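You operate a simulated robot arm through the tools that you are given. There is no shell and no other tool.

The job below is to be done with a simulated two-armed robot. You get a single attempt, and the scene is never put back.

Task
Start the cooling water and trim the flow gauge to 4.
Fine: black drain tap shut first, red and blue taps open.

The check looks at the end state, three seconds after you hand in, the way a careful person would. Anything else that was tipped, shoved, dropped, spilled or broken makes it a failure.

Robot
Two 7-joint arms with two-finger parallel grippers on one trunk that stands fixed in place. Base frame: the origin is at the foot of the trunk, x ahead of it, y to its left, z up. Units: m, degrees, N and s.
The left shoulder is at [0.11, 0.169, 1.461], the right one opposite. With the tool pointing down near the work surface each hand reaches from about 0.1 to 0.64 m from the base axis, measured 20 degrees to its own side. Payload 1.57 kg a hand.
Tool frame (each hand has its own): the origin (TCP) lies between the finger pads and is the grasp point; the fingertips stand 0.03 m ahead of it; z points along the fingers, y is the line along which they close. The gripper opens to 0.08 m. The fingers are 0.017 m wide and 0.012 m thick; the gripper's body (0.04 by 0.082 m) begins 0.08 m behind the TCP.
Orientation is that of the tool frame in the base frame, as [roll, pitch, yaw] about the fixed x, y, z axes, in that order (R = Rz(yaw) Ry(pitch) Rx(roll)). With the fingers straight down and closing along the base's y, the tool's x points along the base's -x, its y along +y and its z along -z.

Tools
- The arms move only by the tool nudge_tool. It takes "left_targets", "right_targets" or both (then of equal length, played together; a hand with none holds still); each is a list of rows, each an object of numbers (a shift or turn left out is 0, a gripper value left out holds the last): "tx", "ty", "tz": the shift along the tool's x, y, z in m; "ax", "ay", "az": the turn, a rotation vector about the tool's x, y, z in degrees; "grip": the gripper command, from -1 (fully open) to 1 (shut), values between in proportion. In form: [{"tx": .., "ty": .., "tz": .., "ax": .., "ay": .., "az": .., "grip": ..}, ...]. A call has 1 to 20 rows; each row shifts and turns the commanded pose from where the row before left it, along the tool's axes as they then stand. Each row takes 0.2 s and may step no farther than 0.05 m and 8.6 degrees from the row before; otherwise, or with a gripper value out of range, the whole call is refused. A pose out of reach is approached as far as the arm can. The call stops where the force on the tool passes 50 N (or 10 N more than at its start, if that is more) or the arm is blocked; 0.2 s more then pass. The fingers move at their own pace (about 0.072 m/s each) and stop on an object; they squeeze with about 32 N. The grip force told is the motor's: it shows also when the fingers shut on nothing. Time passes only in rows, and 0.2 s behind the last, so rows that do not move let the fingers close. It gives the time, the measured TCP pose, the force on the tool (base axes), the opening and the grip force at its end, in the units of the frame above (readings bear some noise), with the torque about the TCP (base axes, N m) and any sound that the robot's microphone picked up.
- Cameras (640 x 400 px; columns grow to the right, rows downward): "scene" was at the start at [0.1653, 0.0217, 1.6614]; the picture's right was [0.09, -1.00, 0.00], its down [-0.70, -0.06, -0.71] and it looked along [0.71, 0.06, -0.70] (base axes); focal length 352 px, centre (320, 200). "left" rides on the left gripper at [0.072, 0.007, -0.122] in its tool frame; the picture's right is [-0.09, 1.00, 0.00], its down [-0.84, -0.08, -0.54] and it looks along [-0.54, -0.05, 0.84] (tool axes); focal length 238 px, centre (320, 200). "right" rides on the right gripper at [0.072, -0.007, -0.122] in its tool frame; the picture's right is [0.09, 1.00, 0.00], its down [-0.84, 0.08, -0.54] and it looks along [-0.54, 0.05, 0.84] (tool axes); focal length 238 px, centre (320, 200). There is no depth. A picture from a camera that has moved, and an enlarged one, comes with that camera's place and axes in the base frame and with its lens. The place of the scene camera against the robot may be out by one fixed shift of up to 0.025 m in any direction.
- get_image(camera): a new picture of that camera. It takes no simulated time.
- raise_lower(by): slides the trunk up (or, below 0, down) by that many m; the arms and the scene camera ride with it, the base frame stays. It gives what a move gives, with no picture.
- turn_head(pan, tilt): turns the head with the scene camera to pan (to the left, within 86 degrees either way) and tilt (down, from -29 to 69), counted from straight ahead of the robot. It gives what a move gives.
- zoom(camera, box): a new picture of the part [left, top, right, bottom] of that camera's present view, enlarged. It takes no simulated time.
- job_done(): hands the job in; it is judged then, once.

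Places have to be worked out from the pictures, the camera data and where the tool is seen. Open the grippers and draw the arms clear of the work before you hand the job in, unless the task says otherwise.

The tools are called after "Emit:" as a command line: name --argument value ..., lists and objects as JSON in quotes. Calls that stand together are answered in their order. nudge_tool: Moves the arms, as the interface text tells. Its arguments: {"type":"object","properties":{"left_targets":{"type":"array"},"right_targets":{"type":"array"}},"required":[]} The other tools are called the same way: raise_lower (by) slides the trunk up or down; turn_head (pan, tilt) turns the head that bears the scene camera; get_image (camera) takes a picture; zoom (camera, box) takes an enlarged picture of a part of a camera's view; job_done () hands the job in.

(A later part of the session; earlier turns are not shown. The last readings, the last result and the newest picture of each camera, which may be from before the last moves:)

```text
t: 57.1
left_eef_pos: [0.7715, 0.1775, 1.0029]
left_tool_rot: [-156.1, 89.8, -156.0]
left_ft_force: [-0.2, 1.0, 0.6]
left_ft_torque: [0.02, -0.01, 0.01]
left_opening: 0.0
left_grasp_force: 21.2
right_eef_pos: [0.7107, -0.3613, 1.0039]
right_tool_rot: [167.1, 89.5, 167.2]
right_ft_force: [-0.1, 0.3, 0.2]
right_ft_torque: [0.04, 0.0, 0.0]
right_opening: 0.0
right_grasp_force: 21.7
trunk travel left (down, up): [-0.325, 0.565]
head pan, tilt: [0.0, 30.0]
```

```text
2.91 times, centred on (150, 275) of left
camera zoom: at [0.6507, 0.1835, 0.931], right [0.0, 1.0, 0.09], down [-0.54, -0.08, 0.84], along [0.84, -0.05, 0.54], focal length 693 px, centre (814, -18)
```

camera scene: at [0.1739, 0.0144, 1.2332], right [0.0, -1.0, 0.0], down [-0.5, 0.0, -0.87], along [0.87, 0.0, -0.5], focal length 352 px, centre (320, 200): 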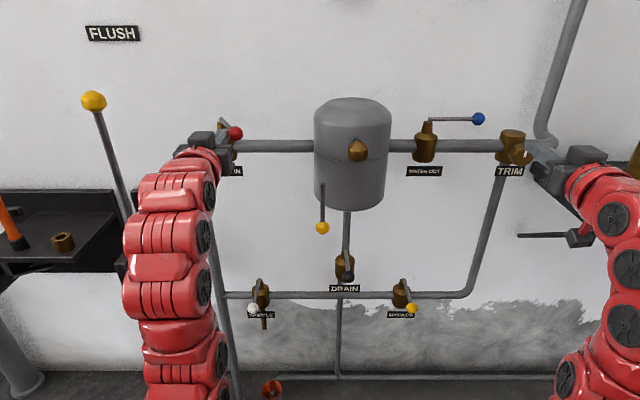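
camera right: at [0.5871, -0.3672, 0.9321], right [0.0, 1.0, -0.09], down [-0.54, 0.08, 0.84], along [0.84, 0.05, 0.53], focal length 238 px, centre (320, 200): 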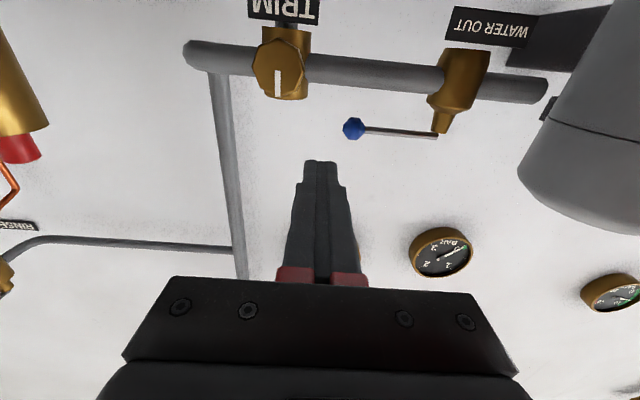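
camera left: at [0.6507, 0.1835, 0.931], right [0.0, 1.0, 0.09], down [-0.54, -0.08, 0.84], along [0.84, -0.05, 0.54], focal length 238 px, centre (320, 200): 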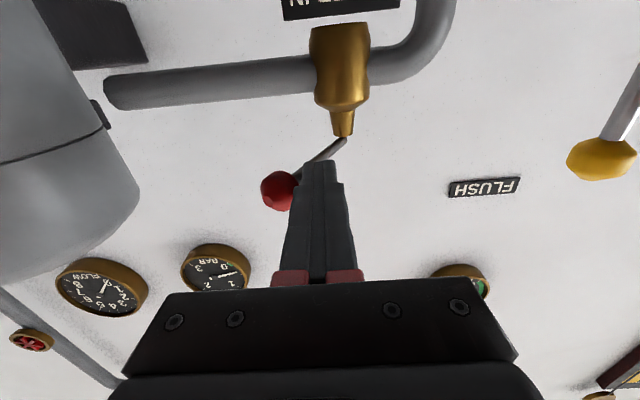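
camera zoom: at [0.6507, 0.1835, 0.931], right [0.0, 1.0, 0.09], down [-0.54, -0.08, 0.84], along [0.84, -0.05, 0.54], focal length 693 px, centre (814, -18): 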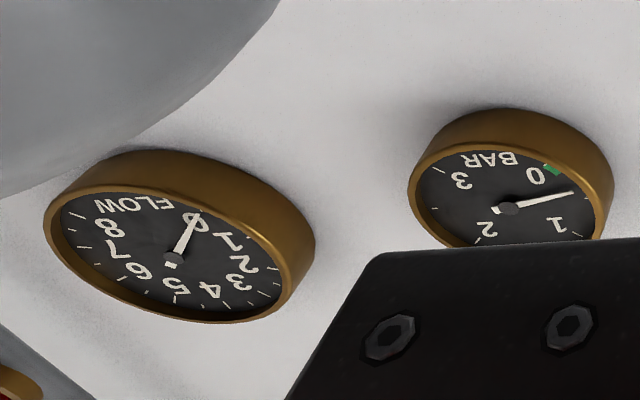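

The knob is an octagon about 40 mm wide, face at x≈0.811, centre (y −0.400, z 0.950), pointer straight up. I bring the right hand in front of it, fingers part open and rolled 22.5° to match its flats.

Emit:
nudge_tool --right_targets '[{"ty": -0.013, "tx": 0.018, "grip": -0.5}, {"ty": -0.013, "tx": 0.018}, {"ty": -0.013, "tx": 0.017}, {"az": 7.5}, {"az": 7.5}, {"az": 7.5}, {}]'

Emit:
get_image --camera "right"

Emit:
get_image --camera "scene"

```text
t: 58.7
left_eef_pos: [0.7721, 0.1782, 1.0039]
left_tool_rot: [-151.3, 89.9, -151.0]
left_ft_force: [-0.5, -0.9, -0.7]
left_ft_torque: [0.0, 0.01, 0.02]
left_opening: 0.0001
left_grasp_force: 20.9
right_eef_pos: [0.7123, -0.4, 0.9507]
right_tool_rot: [91.1, 67.3, 91.1]
right_ft_force: [-0.2, -0.3, 0.0]
right_ft_torque: [-0.01, 0.02, 0.03]
right_opening: 0.06
right_grasp_force: 0.2
trunk travel left (down, up): [-0.325, 0.565]
head pan, tilt: [0.0, 30.0]
```

```text
taken
camera right: at [0.5875, -0.3779, 0.8807], right [0.0, 0.95, 0.3], down [-0.54, -0.25, 0.81], along [0.84, -0.16, 0.51], focal length 238 px, centre (320, 200)
```

right: 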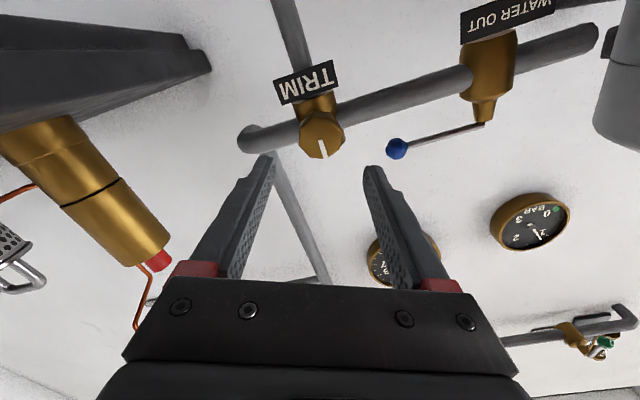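

```text
taken
camera scene: at [0.1741, 0.0145, 1.2332], right [0.0, -1.0, 0.0], down [-0.5, 0.0, -0.87], along [0.87, 0.0, -0.5], focal length 352 px, centre (320, 200)
```

scene: 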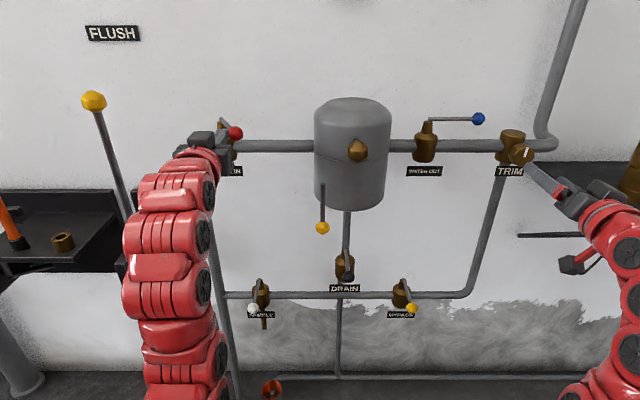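

I zoom on the knob to check alignment and on the gauges for their current readings.

Emit:
zoom --camera "right" --box '[270, 90, 370, 180]'

Emit:
zoom --camera "right" --box '[350, 180, 590, 300]'

Emit:
zoom --camera "left" --box '[40, 230, 260, 320]'

```text
4.44 times, centred on (320, 135) of right
camera zoom: at [0.5875, -0.3779, 0.8807], right [0.0, 0.95, 0.3], down [-0.54, -0.25, 0.81], along [0.84, -0.16, 0.51], focal length 1059 px, centre (320, 489)
```

zoom: 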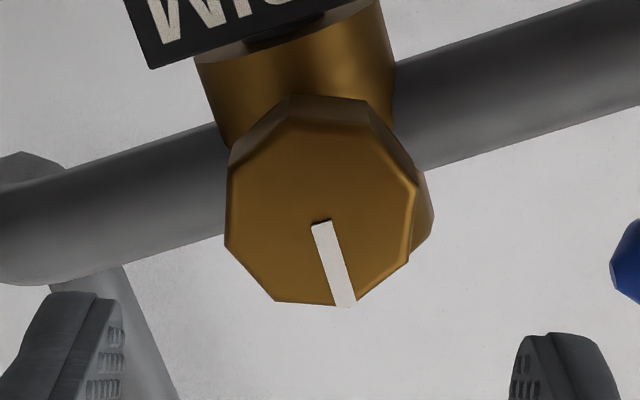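

```text
2.67 times, centred on (470, 240) of right
camera zoom: at [0.5875, -0.3779, 0.8807], right [0.0, 0.95, 0.3], down [-0.54, -0.25, 0.81], along [0.84, -0.16, 0.51], focal length 636 px, centre (-80, 93)
```

zoom: 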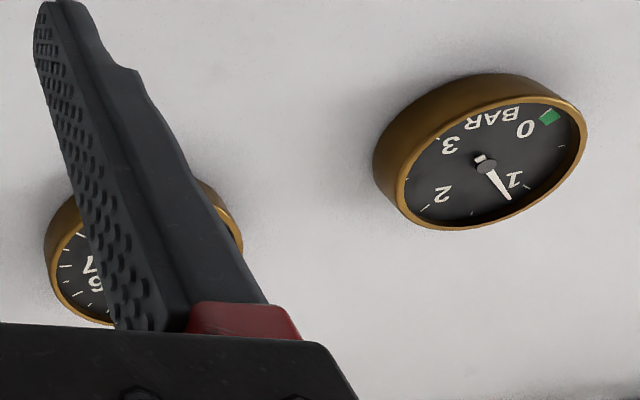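

```text
2.91 times, centred on (150, 275) of left
camera zoom: at [0.6507, 0.1839, 0.9311], right [0.0, 1.0, 0.09], down [-0.54, -0.08, 0.84], along [0.84, -0.05, 0.54], focal length 693 px, centre (814, -18)
```

zoom: 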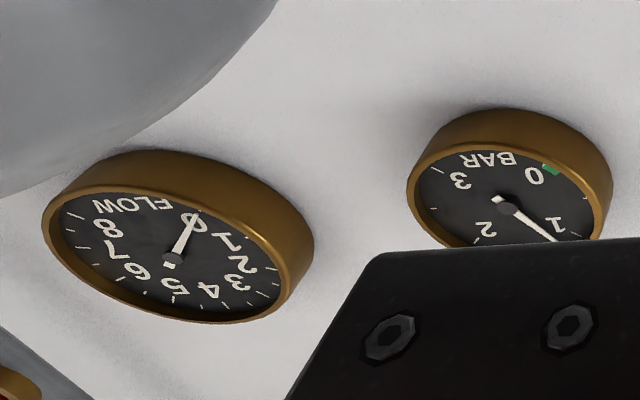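

BAR has climbed to about 1.2 while the trim is shut, so I should get the trim opening soon. The knob is centred with its flats facing the fingers; I advance onto it and grip.

Emit:
nudge_tool --right_targets '[{"tz": 0.034}, {"tz": 0.034}, {"tz": 0.026, "grip": 1}, {"grip": 1}]'

Emit:
zoom --camera "left" --box '[40, 230, 260, 320]'

```text
t: 59.7
left_eef_pos: [0.7697, 0.1787, 1.0046]
left_tool_rot: [-97.0, 89.8, -96.8]
left_ft_force: [1.0, 0.5, -0.3]
left_ft_torque: [0.02, 0.01, -0.01]
left_opening: 0.0
left_grasp_force: 21.4
right_eef_pos: [0.8049, -0.4004, 0.9501]
right_tool_rot: [90.6, 67.3, 90.6]
right_ft_force: [-9.1, 1.1, 4.8]
right_ft_torque: [0.0, 0.33, 0.3]
right_opening: 0.0412
right_grasp_force: 37.9
trunk travel left (down, up): [-0.325, 0.565]
head pan, tilt: [0.0, 30.0]
```

```text
2.91 times, centred on (150, 275) of left
camera zoom: at [0.6492, 0.1841, 0.9322], right [0.0, 1.0, 0.09], down [-0.54, -0.08, 0.84], along [0.84, -0.05, 0.54], focal length 693 px, centre (814, -18)
```

zoom: 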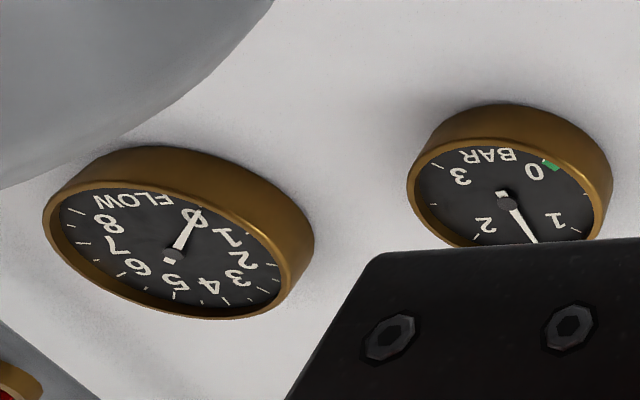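

Knob gripped (41 mm). I turn it counter-clockwise (az negative) by 16° as a first test and check torque, knob and gauges.

Emit:
nudge_tool --right_targets '[{"az": -8}, {"az": -8}]'

Emit:
zoom --camera "left" --box '[40, 230, 260, 320]'

Emit:
get_image --camera "right"

```text
t: 60.3
left_eef_pos: [0.7715, 0.1774, 1.0047]
left_tool_rot: [-129.0, 89.9, -128.9]
left_ft_force: [0.6, 0.3, 0.3]
left_ft_torque: [-0.02, -0.03, 0.0]
left_opening: 0.0
left_grasp_force: 21.0
right_eef_pos: [0.8055, -0.4009, 0.9485]
right_tool_rot: [93.8, 83.5, 93.9]
right_ft_force: [-9.7, 0.3, 2.4]
right_ft_torque: [0.92, -0.22, -0.05]
right_opening: 0.0414
right_grasp_force: 45.5
trunk travel left (down, up): [-0.325, 0.565]
head pan, tilt: [0.0, 30.0]
```

```text
2.91 times, centred on (150, 275) of left
camera zoom: at [0.6498, 0.1838, 0.9317], right [0.0, 1.0, 0.09], down [-0.54, -0.08, 0.84], along [0.84, -0.05, 0.54], focal length 693 px, centre (814, -18)
```

zoom: 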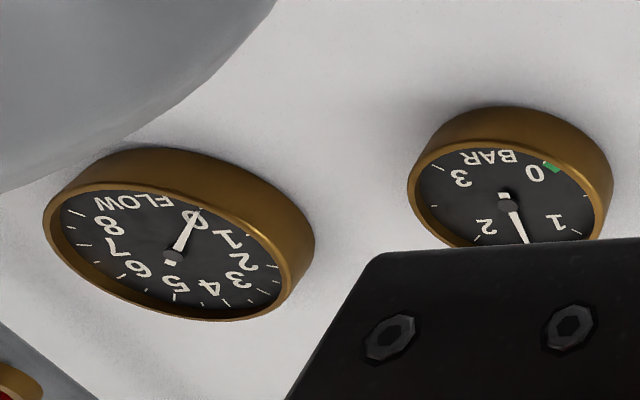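

```text
taken
camera right: at [0.6812, -0.3983, 0.8772], right [0.0, 1.0, 0.02], down [-0.54, -0.02, 0.84], along [0.84, -0.01, 0.54], focal length 238 px, centre (320, 200)
```

right: 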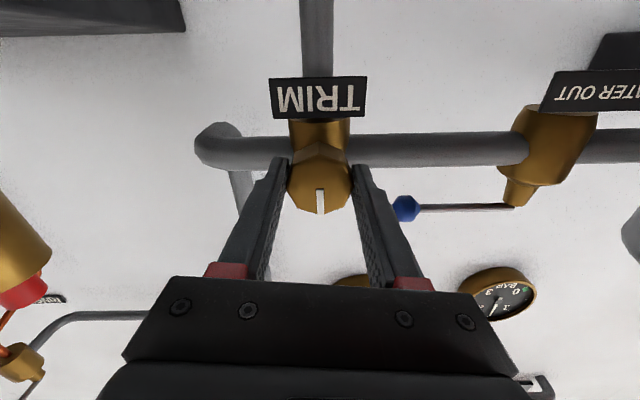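

The pointer stayed up and the torque rose to 0.9 N m: counter-clockwise is against the stop. I turn clockwise (az positive) instead.

Emit:
nudge_tool --right_targets '[{"az": 8}, {"az": 8}, {"az": 8}, {"az": 8}]'

Emit:
get_image --camera "right"

Emit:
zoom --camera "left" --box '[40, 230, 260, 320]'

```text
t: 61.3
left_eef_pos: [0.7711, 0.1778, 1.0044]
left_tool_rot: [-134.7, 89.9, -134.6]
left_ft_force: [0.2, 0.6, -1.0]
left_ft_torque: [0.01, -0.02, -0.01]
left_opening: 0.0
left_grasp_force: 21.0
right_eef_pos: [0.8056, -0.4007, 0.9496]
right_tool_rot: [90.7, 51.2, 90.7]
right_ft_force: [-9.1, 1.3, -1.8]
right_ft_torque: [0.01, 0.32, 0.95]
right_opening: 0.0413
right_grasp_force: 44.6
trunk travel left (down, up): [-0.325, 0.565]
head pan, tilt: [0.0, 30.0]
```

```text
taken
camera right: at [0.6813, -0.3596, 0.8895], right [0.0, 0.83, 0.55], down [-0.54, -0.46, 0.71], along [0.84, -0.3, 0.45], focal length 238 px, centre (320, 200)
```

right: 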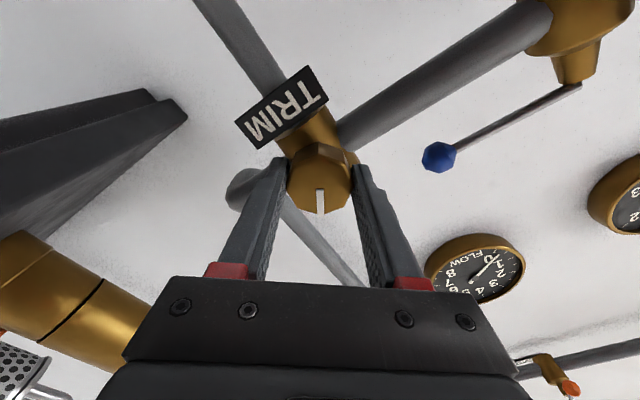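

```text
2.91 times, centred on (150, 275) of left
camera zoom: at [0.65, 0.184, 0.9316], right [0.0, 1.0, 0.09], down [-0.54, -0.08, 0.84], along [0.84, -0.05, 0.54], focal length 693 px, centre (814, -18)
```

zoom: 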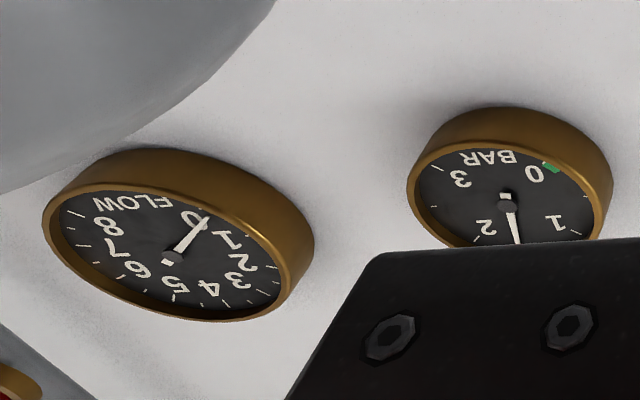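

The knob now turns with the hand and FLOW starts to rise. Next I finish opening the red tap with the left fingertip while the right hand holds still.

Emit:
nudge_tool --left_targets '[{"ty": -0.0081, "tz": 0.0055}, {"ty": -0.0081, "tz": 0.0056}, {"ty": -0.0065, "tz": 0.0074}, {"ty": -0.0065, "tz": 0.0074}, {"ty": -0.0042, "tz": 0.0088}, {"ty": -0.0043, "tz": 0.0089}, {"tz": 0.006, "ty": -0.001}, {"tz": 0.005, "ty": -0.001}]'

Emit:
get_image --camera "left"

```text
t: 63.1
left_eef_pos: [0.8271, 0.1389, 1.0044]
left_tool_rot: [-149.1, 89.9, -148.9]
left_ft_force: [0.0, 1.0, -0.6]
left_ft_torque: [0.0, -0.01, -0.01]
left_opening: 0.0
left_grasp_force: 21.8
right_eef_pos: [0.8049, -0.3985, 0.9497]
right_tool_rot: [90.7, 51.4, 90.6]
right_ft_force: [-12.0, 4.8, -6.9]
right_ft_torque: [-0.01, -0.2, 0.36]
right_opening: 0.0411
right_grasp_force: 45.0
trunk travel left (down, up): [-0.325, 0.565]
head pan, tilt: [0.0, 30.0]
```

```text
taken
camera left: at [0.7055, 0.1448, 0.9316], right [0.0, 1.0, 0.09], down [-0.54, -0.08, 0.84], along [0.84, -0.05, 0.54], focal length 238 px, centre (320, 200)
```

left: 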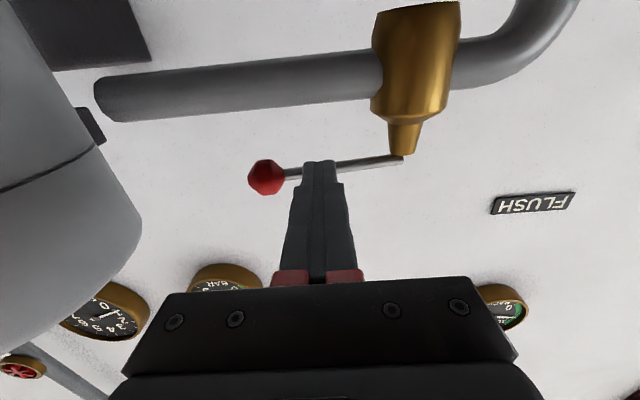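

The red lever is nearly along the pipe. I push the last bit in small steps until its stop.

Emit:
nudge_tool --left_targets '[{"tz": 0.004}, {"tz": 0.003}, {"tz": 0.002}, {"tz": 0.002}, {"tz": 0.002}, {}]'

Emit:
get_image --camera "left"

Emit:
get_image --camera "right"

```text
t: 64.3
left_eef_pos: [0.8367, 0.1386, 1.0041]
left_tool_rot: [-162.9, 89.8, -162.7]
left_ft_force: [-42.5, 2.0, -11.2]
left_ft_torque: [0.06, 0.21, 0.07]
left_opening: 0.0
left_grasp_force: 21.6
right_eef_pos: [0.8049, -0.3996, 0.95]
right_tool_rot: [90.8, 51.4, 90.6]
right_ft_force: [18.1, -3.3, -0.1]
right_ft_torque: [0.0, -0.51, 0.0]
right_opening: 0.0413
right_grasp_force: 45.2
trunk travel left (down, up): [-0.325, 0.565]
head pan, tilt: [0.0, 30.0]
stopped in row 5 (left hand): the force on the tool passed its limit at 56 N (the readings are from after the stop); the commanded pose is now the measured one
```

```text
taken
camera left: at [0.7155, 0.1446, 0.9319], right [0.0, 1.0, 0.09], down [-0.54, -0.08, 0.84], along [0.84, -0.05, 0.54], focal length 238 px, centre (320, 200)
```

left: 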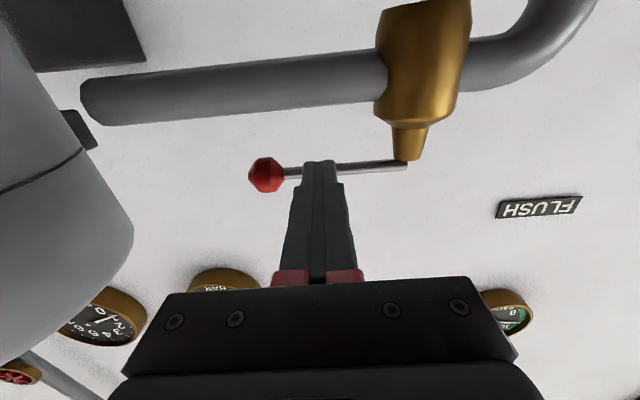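

```text
taken
camera right: at [0.6813, -0.3596, 0.8895], right [0.0, 0.84, 0.55], down [-0.54, -0.46, 0.71], along [0.84, -0.3, 0.45], focal length 238 px, centre (320, 200)
```

right: 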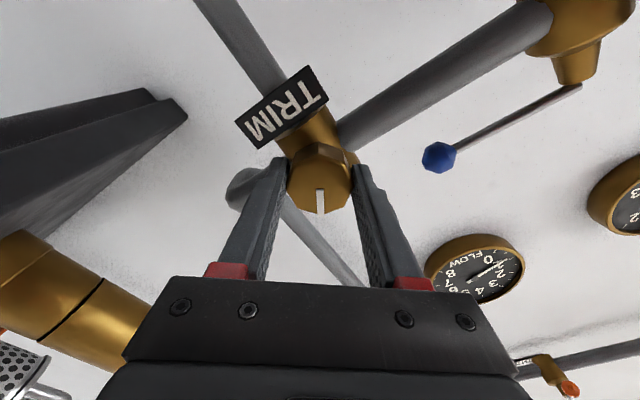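

Red is at its stop (fully open). I withdraw the left hand while the right turns the trim a further 24° clockwise, then read the gauge.

Emit:
nudge_tool --left_targets '[{"tz": -0.02}, {"tz": -0.03}, {"tz": -0.03}, {"tz": -0.04}, {"tz": -0.03}, {}]' --right_targets '[{}, {}, {"az": 8}, {"az": 8}, {"az": 8}, {}]'

Emit:
turn_head --pan -8 --tilt 10

Emit:
get_image --camera "scene"

Emit:
get_image --camera "right"

```text
t: 65.7
left_eef_pos: [0.6865, 0.1382, 1.0051]
left_tool_rot: [-153.6, 89.9, -153.4]
left_ft_force: [0.3, 0.1, 0.2]
left_ft_torque: [0.01, -0.04, -0.01]
left_opening: 0.0001
left_grasp_force: 21.1
right_eef_pos: [0.8056, -0.3999, 0.9494]
right_tool_rot: [90.5, 27.3, 90.2]
right_ft_force: [-11.3, 6.3, -4.0]
right_ft_torque: [0.02, -0.23, 0.94]
right_opening: 0.0411
right_grasp_force: 45.2
trunk travel left (down, up): [-0.325, 0.565]
head pan, tilt: [0.0, 30.0]
```

```text
t: 66.5
left_eef_pos: [0.6862, 0.1377, 1.0034]
left_tool_rot: [-147.3, 89.8, -147.1]
left_ft_force: [-0.1, -0.2, 0.0]
left_ft_torque: [-0.03, -0.03, 0.0]
left_opening: 0.0
left_grasp_force: 21.0
right_eef_pos: [0.8051, -0.3999, 0.95]
right_tool_rot: [90.5, 27.5, 90.1]
right_ft_force: [-7.9, 8.0, -2.0]
right_ft_torque: [0.02, -0.37, 0.69]
right_opening: 0.0413
right_grasp_force: 44.8
trunk travel left (down, up): [-0.325, 0.565]
head pan, tilt: [-8.0, 10.0]
```

```text
taken
camera scene: at [0.1747, 0.0025, 1.2656], right [-0.14, -0.99, 0.0], down [-0.17, 0.02, -0.98], along [0.98, -0.14, -0.17], focal length 352 px, centre (320, 200)
```

scene: 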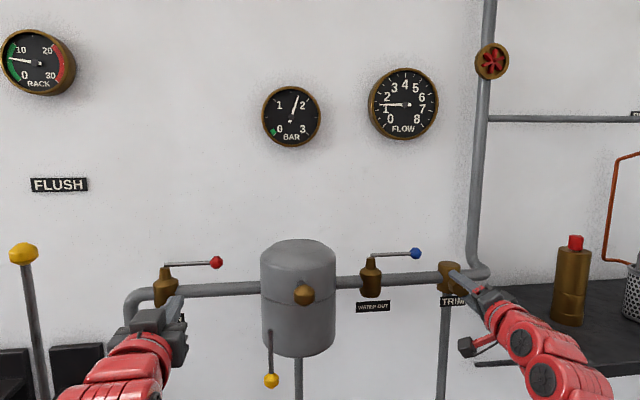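

```text
taken
camera right: at [0.6817, -0.3384, 0.9111], right [0.01, 0.54, 0.84], down [-0.54, -0.71, 0.46], along [0.84, -0.46, 0.29], focal length 238 px, centre (320, 200)
```

right: 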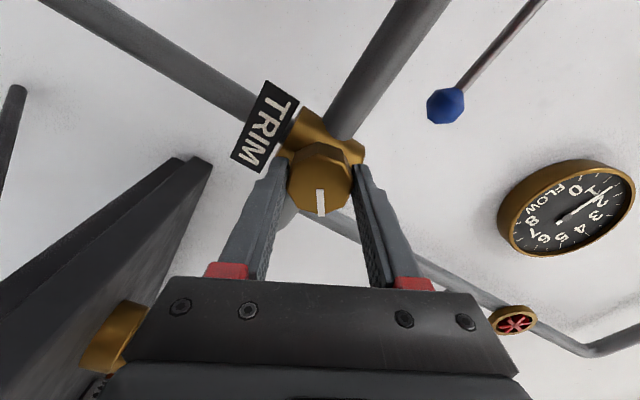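

Excellent view: red and blue levers both lie along the pipe. I zoom on the gauges to read flow.

Emit:
zoom --camera "scene" --box '[360, 60, 450, 145]'

Emit:
zoom --camera "scene" --box '[255, 75, 330, 155]'

```text
4.71 times, centred on (405, 102) of scene
camera zoom: at [0.1747, 0.0025, 1.2656], right [-0.14, -0.99, 0.0], down [-0.17, 0.02, -0.98], along [0.98, -0.14, -0.17], focal length 1658 px, centre (-80, 659)
```

zoom: 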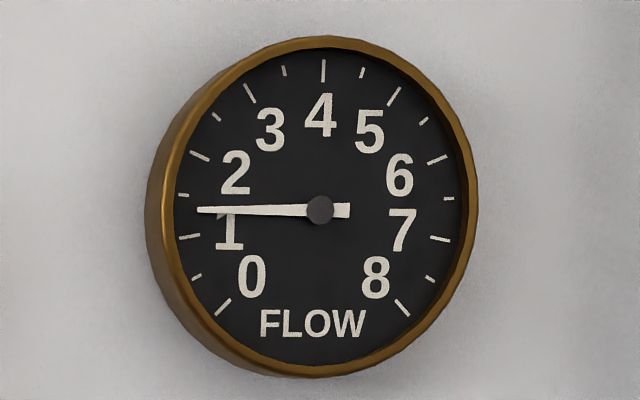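

```text
5.00 times, centred on (292, 115) of scene
camera zoom: at [0.1747, 0.0025, 1.2656], right [-0.14, -0.99, 0.0], down [-0.17, 0.02, -0.98], along [0.98, -0.14, -0.17], focal length 1762 px, centre (458, 625)
```

zoom: 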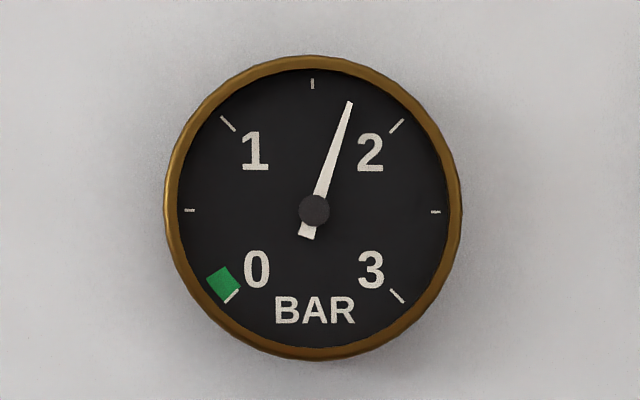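

FLOW reads about 1.3, BAR about 1.7. I continue turning the trim clockwise another 32° and let it settle.

Emit:
nudge_tool --right_targets '[{"az": 8}, {"az": 8}, {"az": 8}, {"az": 8}, {}, {}, {}, {}, {}]'

Emit:
zoom --camera "scene" --box '[360, 60, 450, 145]'

Emit:
get_image --camera "right"

Emit:
get_image --camera "scene"

```text
t: 68.5
left_eef_pos: [0.6873, 0.1382, 1.0038]
left_tool_rot: [-147.1, 89.7, -147.0]
left_ft_force: [0.3, 0.0, 0.4]
left_ft_torque: [-0.01, 0.0, -0.01]
left_opening: 0.0
left_grasp_force: 21.4
right_eef_pos: [0.8059, -0.3988, 0.9495]
right_tool_rot: [90.3, -4.5, 89.8]
right_ft_force: [2.6, 3.8, 6.5]
right_ft_torque: [0.02, -0.68, -0.03]
right_opening: 0.041
right_grasp_force: 45.0
trunk travel left (down, up): [-0.325, 0.565]
head pan, tilt: [-8.0, 10.0]
```

```text
4.71 times, centred on (405, 102) of scene
camera zoom: at [0.175, 0.0025, 1.2657], right [-0.14, -0.99, 0.0], down [-0.17, 0.02, -0.98], along [0.98, -0.14, -0.17], focal length 1658 px, centre (-80, 659)
```

zoom: 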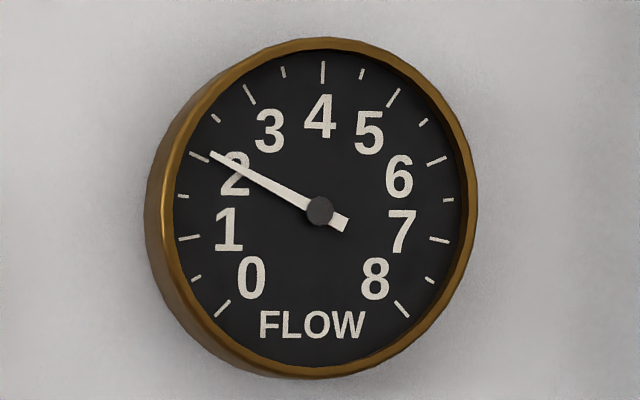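

```text
taken
camera right: at [0.6821, -0.3268, 0.9496], right [0.01, 0.01, 1.0], down [-0.54, -0.84, 0.02], along [0.84, -0.54, 0.0], focal length 238 px, centre (320, 200)
```

right: 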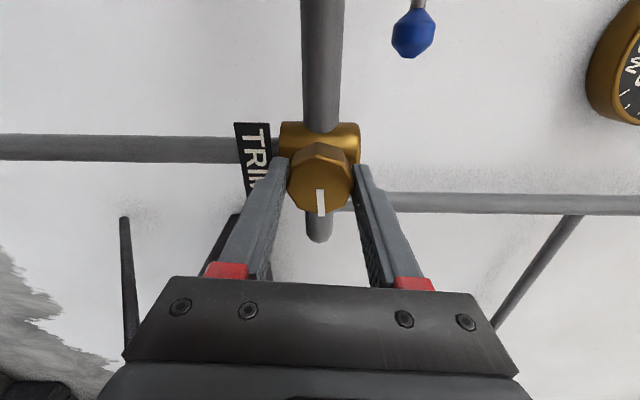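

```text
taken
camera scene: at [0.175, 0.0025, 1.2657], right [-0.14, -0.99, 0.0], down [-0.17, 0.02, -0.98], along [0.98, -0.14, -0.17], focal length 352 px, centre (320, 200)
```

scene: 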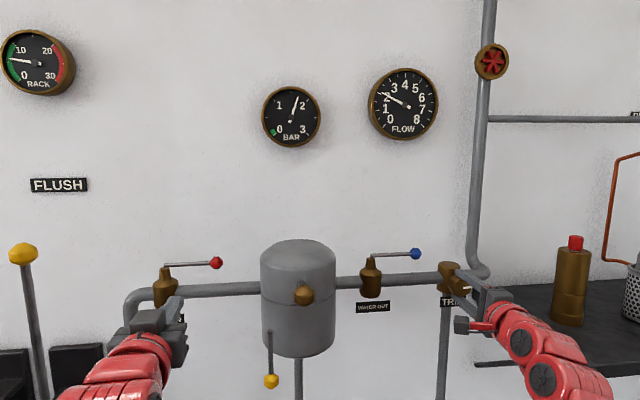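

FLOW is at about 2.05 with the knob turned ~88°, so roughly 0.0236 per degree; target near 170°. I turn another 32° clockwise.

Emit:
nudge_tool --right_targets '[{"az": 8}, {"az": 8}, {"az": 8}, {"az": 8}, {}, {}, {}, {}, {}]'

Emit:
zoom --camera "scene" --box '[360, 60, 450, 145]'

Emit:
get_image --camera "right"

```text
t: 70.5
left_eef_pos: [0.6855, 0.138, 1.0052]
left_tool_rot: [-146.0, 89.8, -145.9]
left_ft_force: [0.3, -0.5, -0.4]
left_ft_torque: [-0.01, 0.04, 0.0]
left_opening: 0.0001
left_grasp_force: 21.0
right_eef_pos: [0.8053, -0.399, 0.9513]
right_tool_rot: [90.5, -36.5, 89.6]
right_ft_force: [10.4, -1.3, 17.3]
right_ft_torque: [0.03, -0.55, -0.48]
right_opening: 0.0411
right_grasp_force: 44.6
trunk travel left (down, up): [-0.325, 0.565]
head pan, tilt: [-8.0, 10.0]
```

```text
4.71 times, centred on (405, 102) of scene
camera zoom: at [0.1749, 0.0024, 1.2658], right [-0.14, -0.99, 0.0], down [-0.17, 0.02, -0.98], along [0.98, -0.14, -0.17], focal length 1658 px, centre (-80, 659)
```

zoom: 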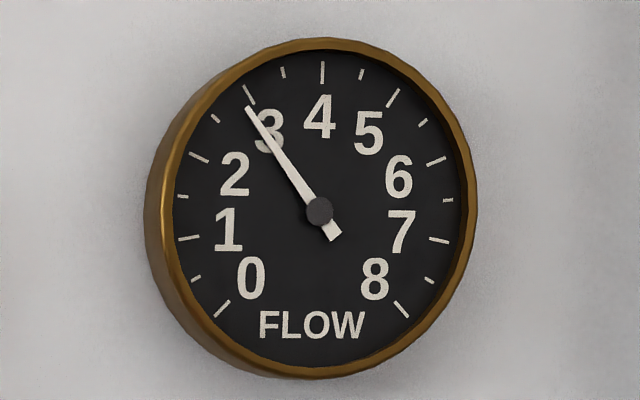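

```text
taken
camera right: at [0.6823, -0.3374, 0.9883], right [0.01, -0.52, 0.86], down [-0.55, -0.72, -0.43], along [0.84, -0.46, -0.29], focal length 238 px, centre (320, 200)
```

right: 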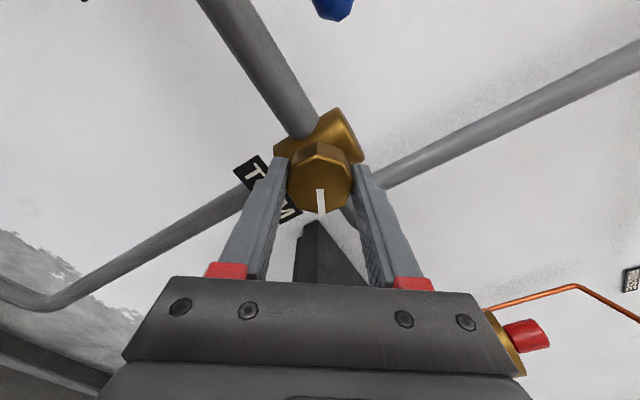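

FLOW is about 2.9 at ~120° of knob turn. I turn 24° more and let it settle.

Emit:
nudge_tool --right_targets '[{"az": 8}, {"az": 8}, {"az": 8}, {}, {}, {}, {}, {}]'

Emit:
zoom --camera "scene" --box '[360, 60, 450, 145]'

```text
t: 72.3
left_eef_pos: [0.6878, 0.1383, 1.0043]
left_tool_rot: [-148.6, 89.8, -148.6]
left_ft_force: [0.7, 1.4, -0.3]
left_ft_torque: [0.02, 0.01, 0.01]
left_opening: 0.0
left_grasp_force: 21.4
right_eef_pos: [0.805, -0.4003, 0.9499]
right_tool_rot: [90.7, -60.5, 89.3]
right_ft_force: [19.6, -7.1, 26.8]
right_ft_torque: [0.01, -0.73, -0.39]
right_opening: 0.0408
right_grasp_force: 45.5
trunk travel left (down, up): [-0.325, 0.565]
head pan, tilt: [-8.0, 10.0]
```

```text
4.71 times, centred on (405, 102) of scene
camera zoom: at [0.1749, 0.0022, 1.2658], right [-0.14, -0.99, 0.0], down [-0.17, 0.02, -0.98], along [0.98, -0.14, -0.17], focal length 1658 px, centre (-80, 659)
```

zoom: 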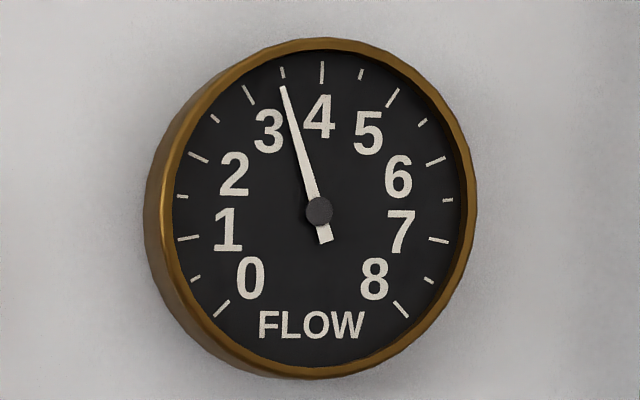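

FLOW is about 3.45; roughly 23° more needed. Side force has built up to ~34 N from the off-centre grip, so I open the fingers, roll back 29° to sit square on the flats, and regrip.

Emit:
nudge_tool --right_targets '[{"grip": -0.4}, {"grip": -0.4}, {"az": -7.5}, {"az": -7.5}, {"az": -7}, {"az": -7}, {}]'

Emit:
zoom --camera "scene" --box '[360, 60, 450, 145]'

Emit:
get_image --camera "right"

```text
t: 73.9
left_eef_pos: [0.6878, 0.1374, 1.0048]
left_tool_rot: [-161.2, 89.9, -161.1]
left_ft_force: [0.2, -0.1, -0.4]
left_ft_torque: [0.04, -0.01, -0.01]
left_opening: 0.0
left_grasp_force: 21.6
right_eef_pos: [0.8069, -0.3999, 0.9487]
right_tool_rot: [90.6, -31.5, 89.7]
right_ft_force: [-0.3, 0.1, 0.3]
right_ft_torque: [-0.01, 0.02, 0.01]
right_opening: 0.0559
right_grasp_force: 0.1
trunk travel left (down, up): [-0.325, 0.565]
head pan, tilt: [-8.0, 10.0]
```

```text
4.71 times, centred on (405, 102) of scene
camera zoom: at [0.1758, 0.0015, 1.2655], right [-0.14, -0.99, 0.0], down [-0.17, 0.02, -0.98], along [0.98, -0.14, -0.17], focal length 1658 px, centre (-80, 659)
```

zoom: 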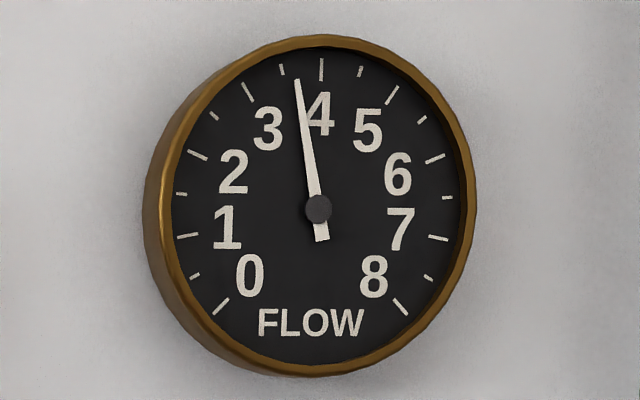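

```text
taken
camera right: at [0.6834, -0.3351, 0.9811], right [0.01, -0.44, 0.9], down [-0.55, -0.75, -0.37], along [0.84, -0.49, -0.25], focal length 238 px, centre (320, 200)
```

right: 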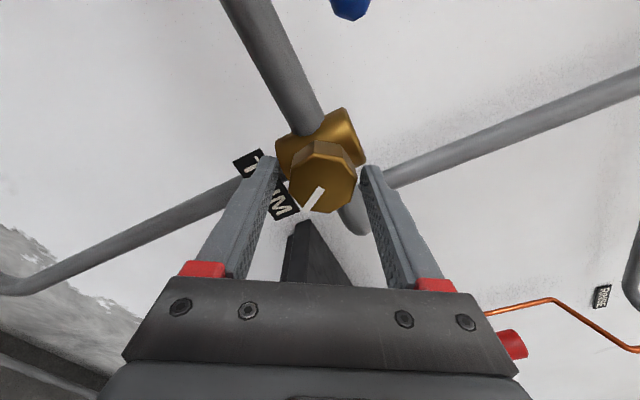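

FLOW now reads about 3.67, so it was still settling (or moved on release). I wait 2 s and read again before adjusting.

Emit:
nudge_tool --right_targets '[{}, {}, {}, {}, {}, {}, {}, {}, {}, {}, {}, {}]'

Emit:
zoom --camera "scene" --box '[360, 60, 450, 145]'

Emit:
zoom --camera "right" --box '[270, 110, 380, 230]'

```text
t: 76.5
left_eef_pos: [0.6864, 0.1372, 1.0036]
left_tool_rot: [-161.9, 89.9, -161.6]
left_ft_force: [0.0, -0.2, -0.9]
left_ft_torque: [-0.01, -0.01, 0.02]
left_opening: 0.0
left_grasp_force: 21.1
right_eef_pos: [0.8063, -0.4005, 0.9491]
right_tool_rot: [90.5, -31.6, 89.6]
right_ft_force: [-0.1, 0.2, -0.1]
right_ft_torque: [0.01, -0.02, -0.01]
right_opening: 0.056
right_grasp_force: 0.1
trunk travel left (down, up): [-0.325, 0.565]
head pan, tilt: [-8.0, 10.0]
```

```text
4.71 times, centred on (405, 102) of scene
camera zoom: at [0.1757, 0.0015, 1.2655], right [-0.14, -0.99, 0.0], down [-0.17, 0.02, -0.98], along [0.98, -0.14, -0.17], focal length 1658 px, centre (-80, 659)
```

zoom: 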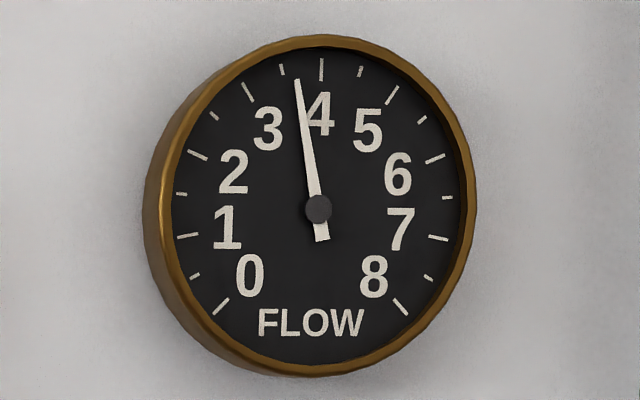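

```text
3.33 times, centred on (325, 170) of right
camera zoom: at [0.6833, -0.3351, 0.9812], right [0.01, -0.44, 0.9], down [-0.55, -0.75, -0.37], along [0.84, -0.49, -0.25], focal length 794 px, centre (303, 300)
```

zoom: 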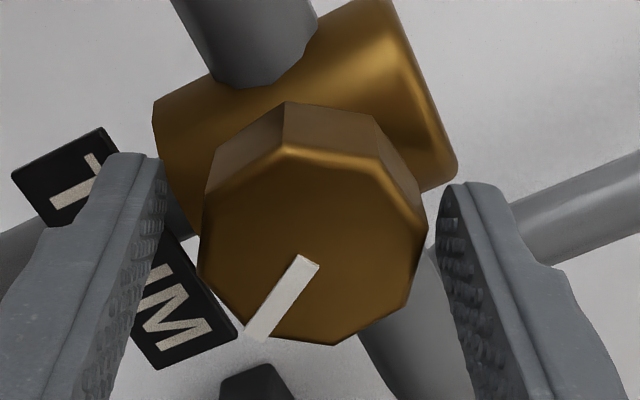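

Settled at about 3.65. By its slope (~0.025 per degree) it needs about 14° more. I regrip on the flats and turn 14° clockwise, then let it settle.

Emit:
nudge_tool --right_targets '[{"grip": 1}, {"grip": 1}, {"grip": 1}]'

Emit:
nudge_tool --right_targets '[{"az": 4.5}, {"az": 4.5}, {"az": 4}, {}, {}, {}, {}, {}, {}, {}, {}, {}, {}, {}, {}]'

Emit:
zoom --camera "scene" --box '[360, 60, 450, 145]'

```text
t: 77.3
left_eef_pos: [0.6876, 0.137, 1.0051]
left_tool_rot: [-161.7, 89.8, -161.5]
left_ft_force: [0.2, -0.3, -0.4]
left_ft_torque: [0.02, 0.01, -0.06]
left_opening: 0.0
left_grasp_force: 21.3
right_eef_pos: [0.8053, -0.3997, 0.9498]
right_tool_rot: [90.6, -31.5, 89.7]
right_ft_force: [7.3, -4.7, 8.6]
right_ft_torque: [0.04, -0.45, -0.55]
right_opening: 0.0417
right_grasp_force: 44.6
trunk travel left (down, up): [-0.325, 0.565]
head pan, tilt: [-8.0, 10.0]
```

```text
t: 80.5
left_eef_pos: [0.687, 0.1363, 1.0039]
left_tool_rot: [-166.7, 89.8, -166.5]
left_ft_force: [0.1, -0.4, 0.4]
left_ft_torque: [0.0, -0.02, -0.01]
left_opening: 0.0
left_grasp_force: 21.0
right_eef_pos: [0.8057, -0.3998, 0.95]
right_tool_rot: [90.6, -44.6, 89.4]
right_ft_force: [24.2, -17.1, 27.2]
right_ft_torque: [0.02, -0.47, -0.59]
right_opening: 0.0416
right_grasp_force: 45.6
trunk travel left (down, up): [-0.325, 0.565]
head pan, tilt: [-8.0, 10.0]
```

```text
4.71 times, centred on (405, 102) of scene
camera zoom: at [0.1754, 0.0009, 1.2657], right [-0.14, -0.99, 0.0], down [-0.17, 0.02, -0.98], along [0.98, -0.14, -0.17], focal length 1658 px, centre (-80, 659)
```

zoom: 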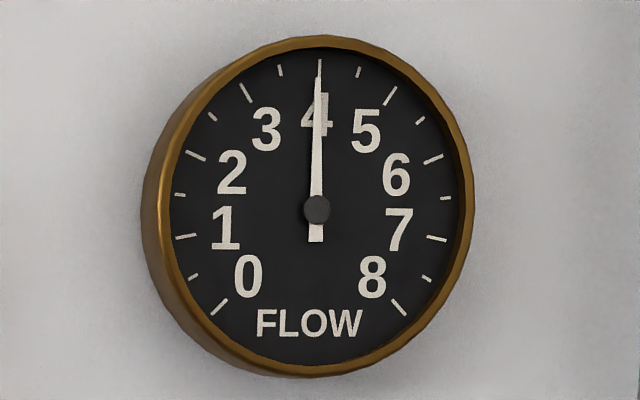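

FLOW now reads about 3.95–4.0. I open the fingers, wait, and re-read to see where it rests untouched.

Emit:
nudge_tool --right_targets '[{"grip": -0.4}, {"grip": -0.4}, {}, {}, {}, {}, {}, {}, {}, {}, {}, {}, {}, {}, {}]'

Emit:
zoom --camera "scene" --box '[380, 70, 430, 140]'

Emit:
zoom --camera "scene" --box '[360, 60, 450, 145]'

```text
t: 83.7
left_eef_pos: [0.6869, 0.1369, 1.0034]
left_tool_rot: [-161.3, 89.8, -161.2]
left_ft_force: [-0.8, 0.3, -0.3]
left_ft_torque: [0.01, 0.0, 0.02]
left_opening: 0.0
left_grasp_force: 20.7
right_eef_pos: [0.8072, -0.3999, 0.9491]
right_tool_rot: [90.7, -44.6, 89.5]
right_ft_force: [0.0, -0.4, -0.1]
right_ft_torque: [0.03, 0.01, 0.0]
right_opening: 0.0559
right_grasp_force: 0.1
trunk travel left (down, up): [-0.325, 0.565]
head pan, tilt: [-8.0, 10.0]
```

```text
5.71 times, centred on (405, 105) of scene
camera zoom: at [0.1757, 0.0015, 1.2655], right [-0.14, -0.99, 0.0], down [-0.17, 0.02, -0.98], along [0.98, -0.14, -0.17], focal length 2014 px, centre (-166, 743)
```

zoom: 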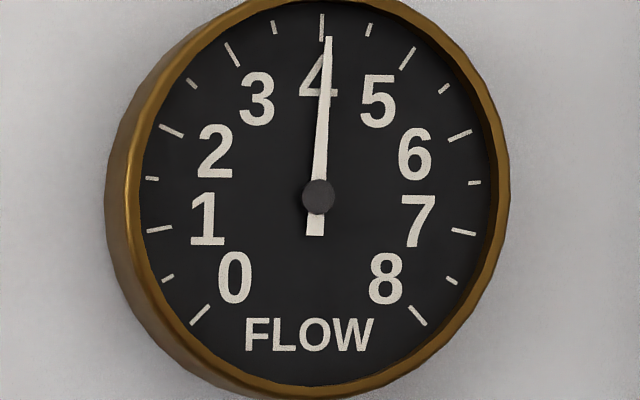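

```text
4.71 times, centred on (405, 102) of scene
camera zoom: at [0.1757, 0.0015, 1.2655], right [-0.14, -0.99, 0.0], down [-0.17, 0.02, -0.98], along [0.98, -0.14, -0.17], focal length 1658 px, centre (-80, 659)
```

zoom: 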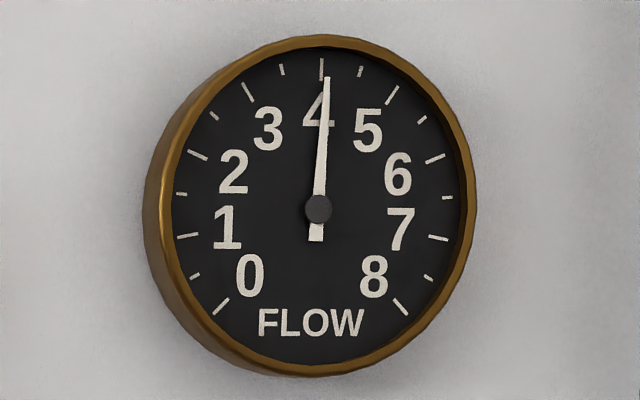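

Untouched, it rests at about 4.04. I draw the right hand straight back off the knob, open the left gripper, and re-read.

Emit:
nudge_tool --left_targets '[{"tz": -0.02, "grip": -1}, {"grip": -1}, {}, {}, {}, {}, {}, {}, {}, {}]' --right_targets '[{"tz": -0.02}, {"tz": -0.03}, {"tz": -0.03}, {"tz": -0.03}, {}, {}, {}, {}, {}, {}]'

Emit:
get_image --camera "scene"

Emit:
zoom --camera "scene" --box '[360, 60, 450, 145]'

Emit:
get_image --camera "right"

Emit:
get_image --camera "left"

```text
t: 85.9
left_eef_pos: [0.6684, 0.1373, 1.0062]
left_tool_rot: [-161.0, 89.8, -160.9]
left_ft_force: [-0.5, 0.0, 0.6]
left_ft_torque: [0.01, -0.02, 0.0]
left_opening: 0.0798
left_grasp_force: 0.0
right_eef_pos: [0.6963, -0.3998, 0.949]
right_tool_rot: [90.7, -44.6, 89.6]
right_ft_force: [-0.4, 0.3, 0.7]
right_ft_torque: [0.02, 0.01, 0.0]
right_opening: 0.0562
right_grasp_force: 0.0
trunk travel left (down, up): [-0.325, 0.565]
head pan, tilt: [-8.0, 10.0]
```

```text
taken
camera scene: at [0.1757, 0.0015, 1.2655], right [-0.14, -0.99, 0.0], down [-0.17, 0.02, -0.98], along [0.98, -0.14, -0.17], focal length 352 px, centre (320, 200)
```

scene: 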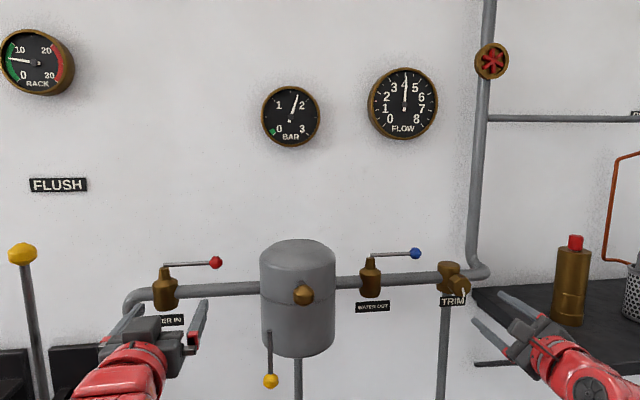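

```text
4.71 times, centred on (405, 102) of scene
camera zoom: at [0.1757, 0.0015, 1.2655], right [-0.14, -0.99, 0.0], down [-0.17, 0.02, -0.98], along [0.98, -0.14, -0.17], focal length 1658 px, centre (-80, 659)
```

zoom: 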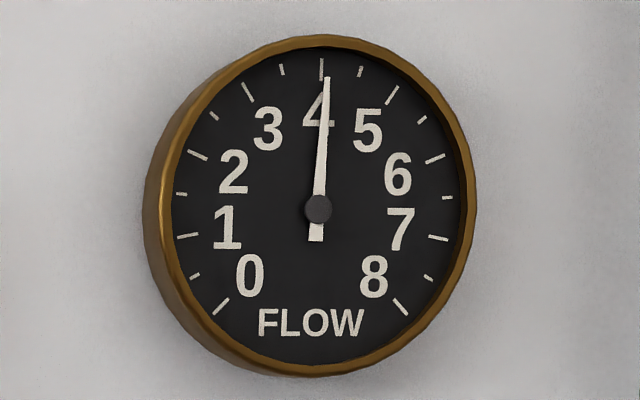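

```text
taken
camera right: at [0.5729, -0.3441, 0.9958], right [0.01, -0.63, 0.77], down [-0.55, -0.65, -0.53], along [0.84, -0.42, -0.35], focal length 238 px, centre (320, 200)
```

right: 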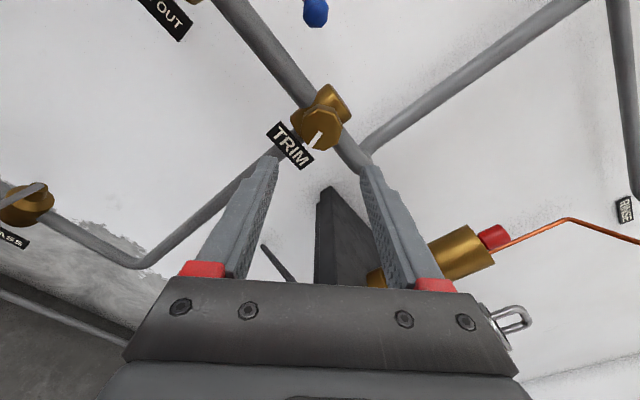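

```text
taken
camera left: at [0.5471, 0.1432, 0.9324], right [0.0, 1.0, 0.09], down [-0.54, -0.08, 0.84], along [0.84, -0.05, 0.54], focal length 238 px, centre (320, 200)
```

left: 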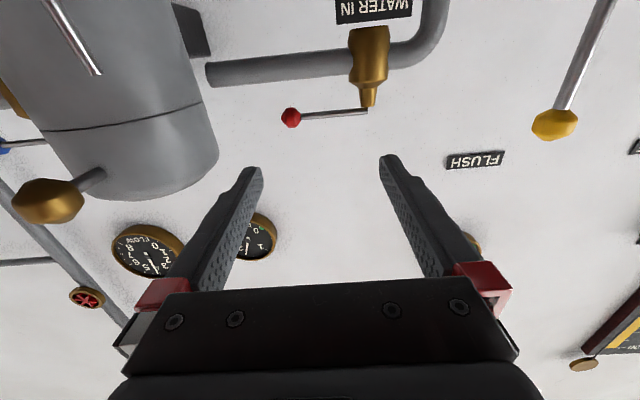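

Steady at ~4.04 with both levers along the pipe. I open the right gripper fully, back both hands off further, and tilt the head to check the drain lever and floor.

Emit:
nudge_tool --left_targets '[{"tz": -0.02}, {"tz": -0.02}, {}]' --right_targets '[{"tz": -0.025, "grip": -1}, {"tz": -0.025, "grip": -1}, {}]'

Emit:
turn_head --pan -4 --tilt 32

Emit:
get_image --camera "scene"

Emit:
zoom --camera "scene" --box '[200, 200, 460, 390]'

```text
t: 86.7
left_eef_pos: [0.6586, 0.1371, 1.005]
left_tool_rot: [-161.6, 89.9, -161.5]
left_ft_force: [0.4, 0.0, 0.0]
left_ft_torque: [0.0, 0.02, 0.0]
left_opening: 0.0801
left_grasp_force: 0.1
left hand out of reach, approached as far as the arm can: row 1, 2
right_eef_pos: [0.6464, -0.4001, 0.9487]
right_tool_rot: [90.8, -44.6, 89.4]
right_ft_force: [-0.2, -0.6, -0.3]
right_ft_torque: [0.0, 0.01, -0.02]
right_opening: 0.0799
right_grasp_force: 0.0
trunk travel left (down, up): [-0.325, 0.565]
head pan, tilt: [-8.0, 10.0]
```

```text
t: 87.6
left_eef_pos: [0.6583, 0.1389, 1.0053]
left_tool_rot: [-161.6, 89.9, -161.4]
left_ft_force: [-0.1, 0.6, -0.6]
left_ft_torque: [-0.02, -0.05, 0.02]
left_opening: 0.0801
left_grasp_force: 0.1
right_eef_pos: [0.6455, -0.4012, 0.9488]
right_tool_rot: [90.7, -44.7, 89.4]
right_ft_force: [0.1, -0.4, 0.3]
right_ft_torque: [0.02, 0.02, -0.01]
right_opening: 0.0803
right_grasp_force: 0.0
trunk travel left (down, up): [-0.325, 0.565]
head pan, tilt: [-4.0, 32.0]
```

```text
taken
camera scene: at [0.173, 0.0082, 1.2301], right [-0.07, -1.0, 0.0], down [-0.53, 0.04, -0.85], along [0.85, -0.06, -0.53], focal length 352 px, centre (320, 200)
```

scene: 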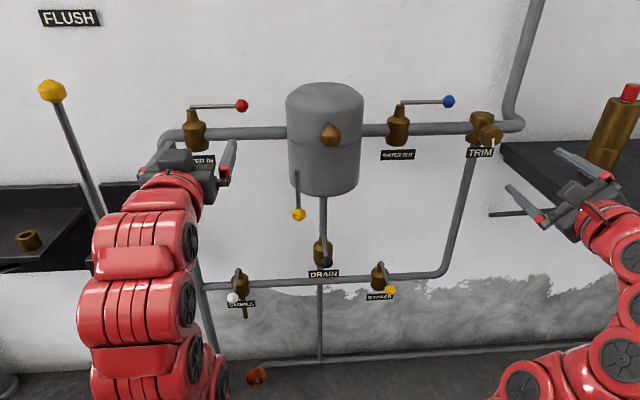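

```text
2.11 times, centred on (330, 295) of scene
camera zoom: at [0.173, 0.0082, 1.2301], right [-0.07, -1.0, 0.0], down [-0.53, 0.04, -0.85], along [0.85, -0.06, -0.53], focal length 742 px, centre (299, 0)
```

zoom: 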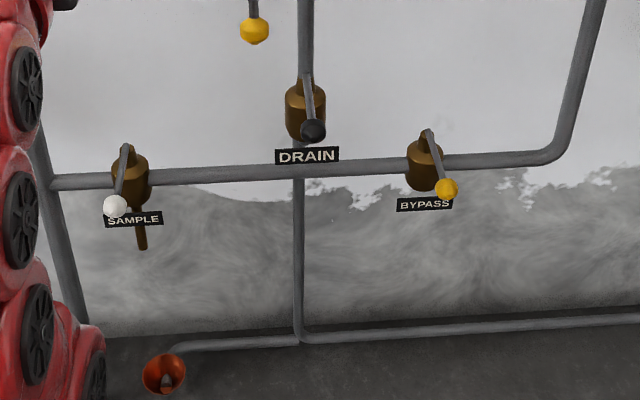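

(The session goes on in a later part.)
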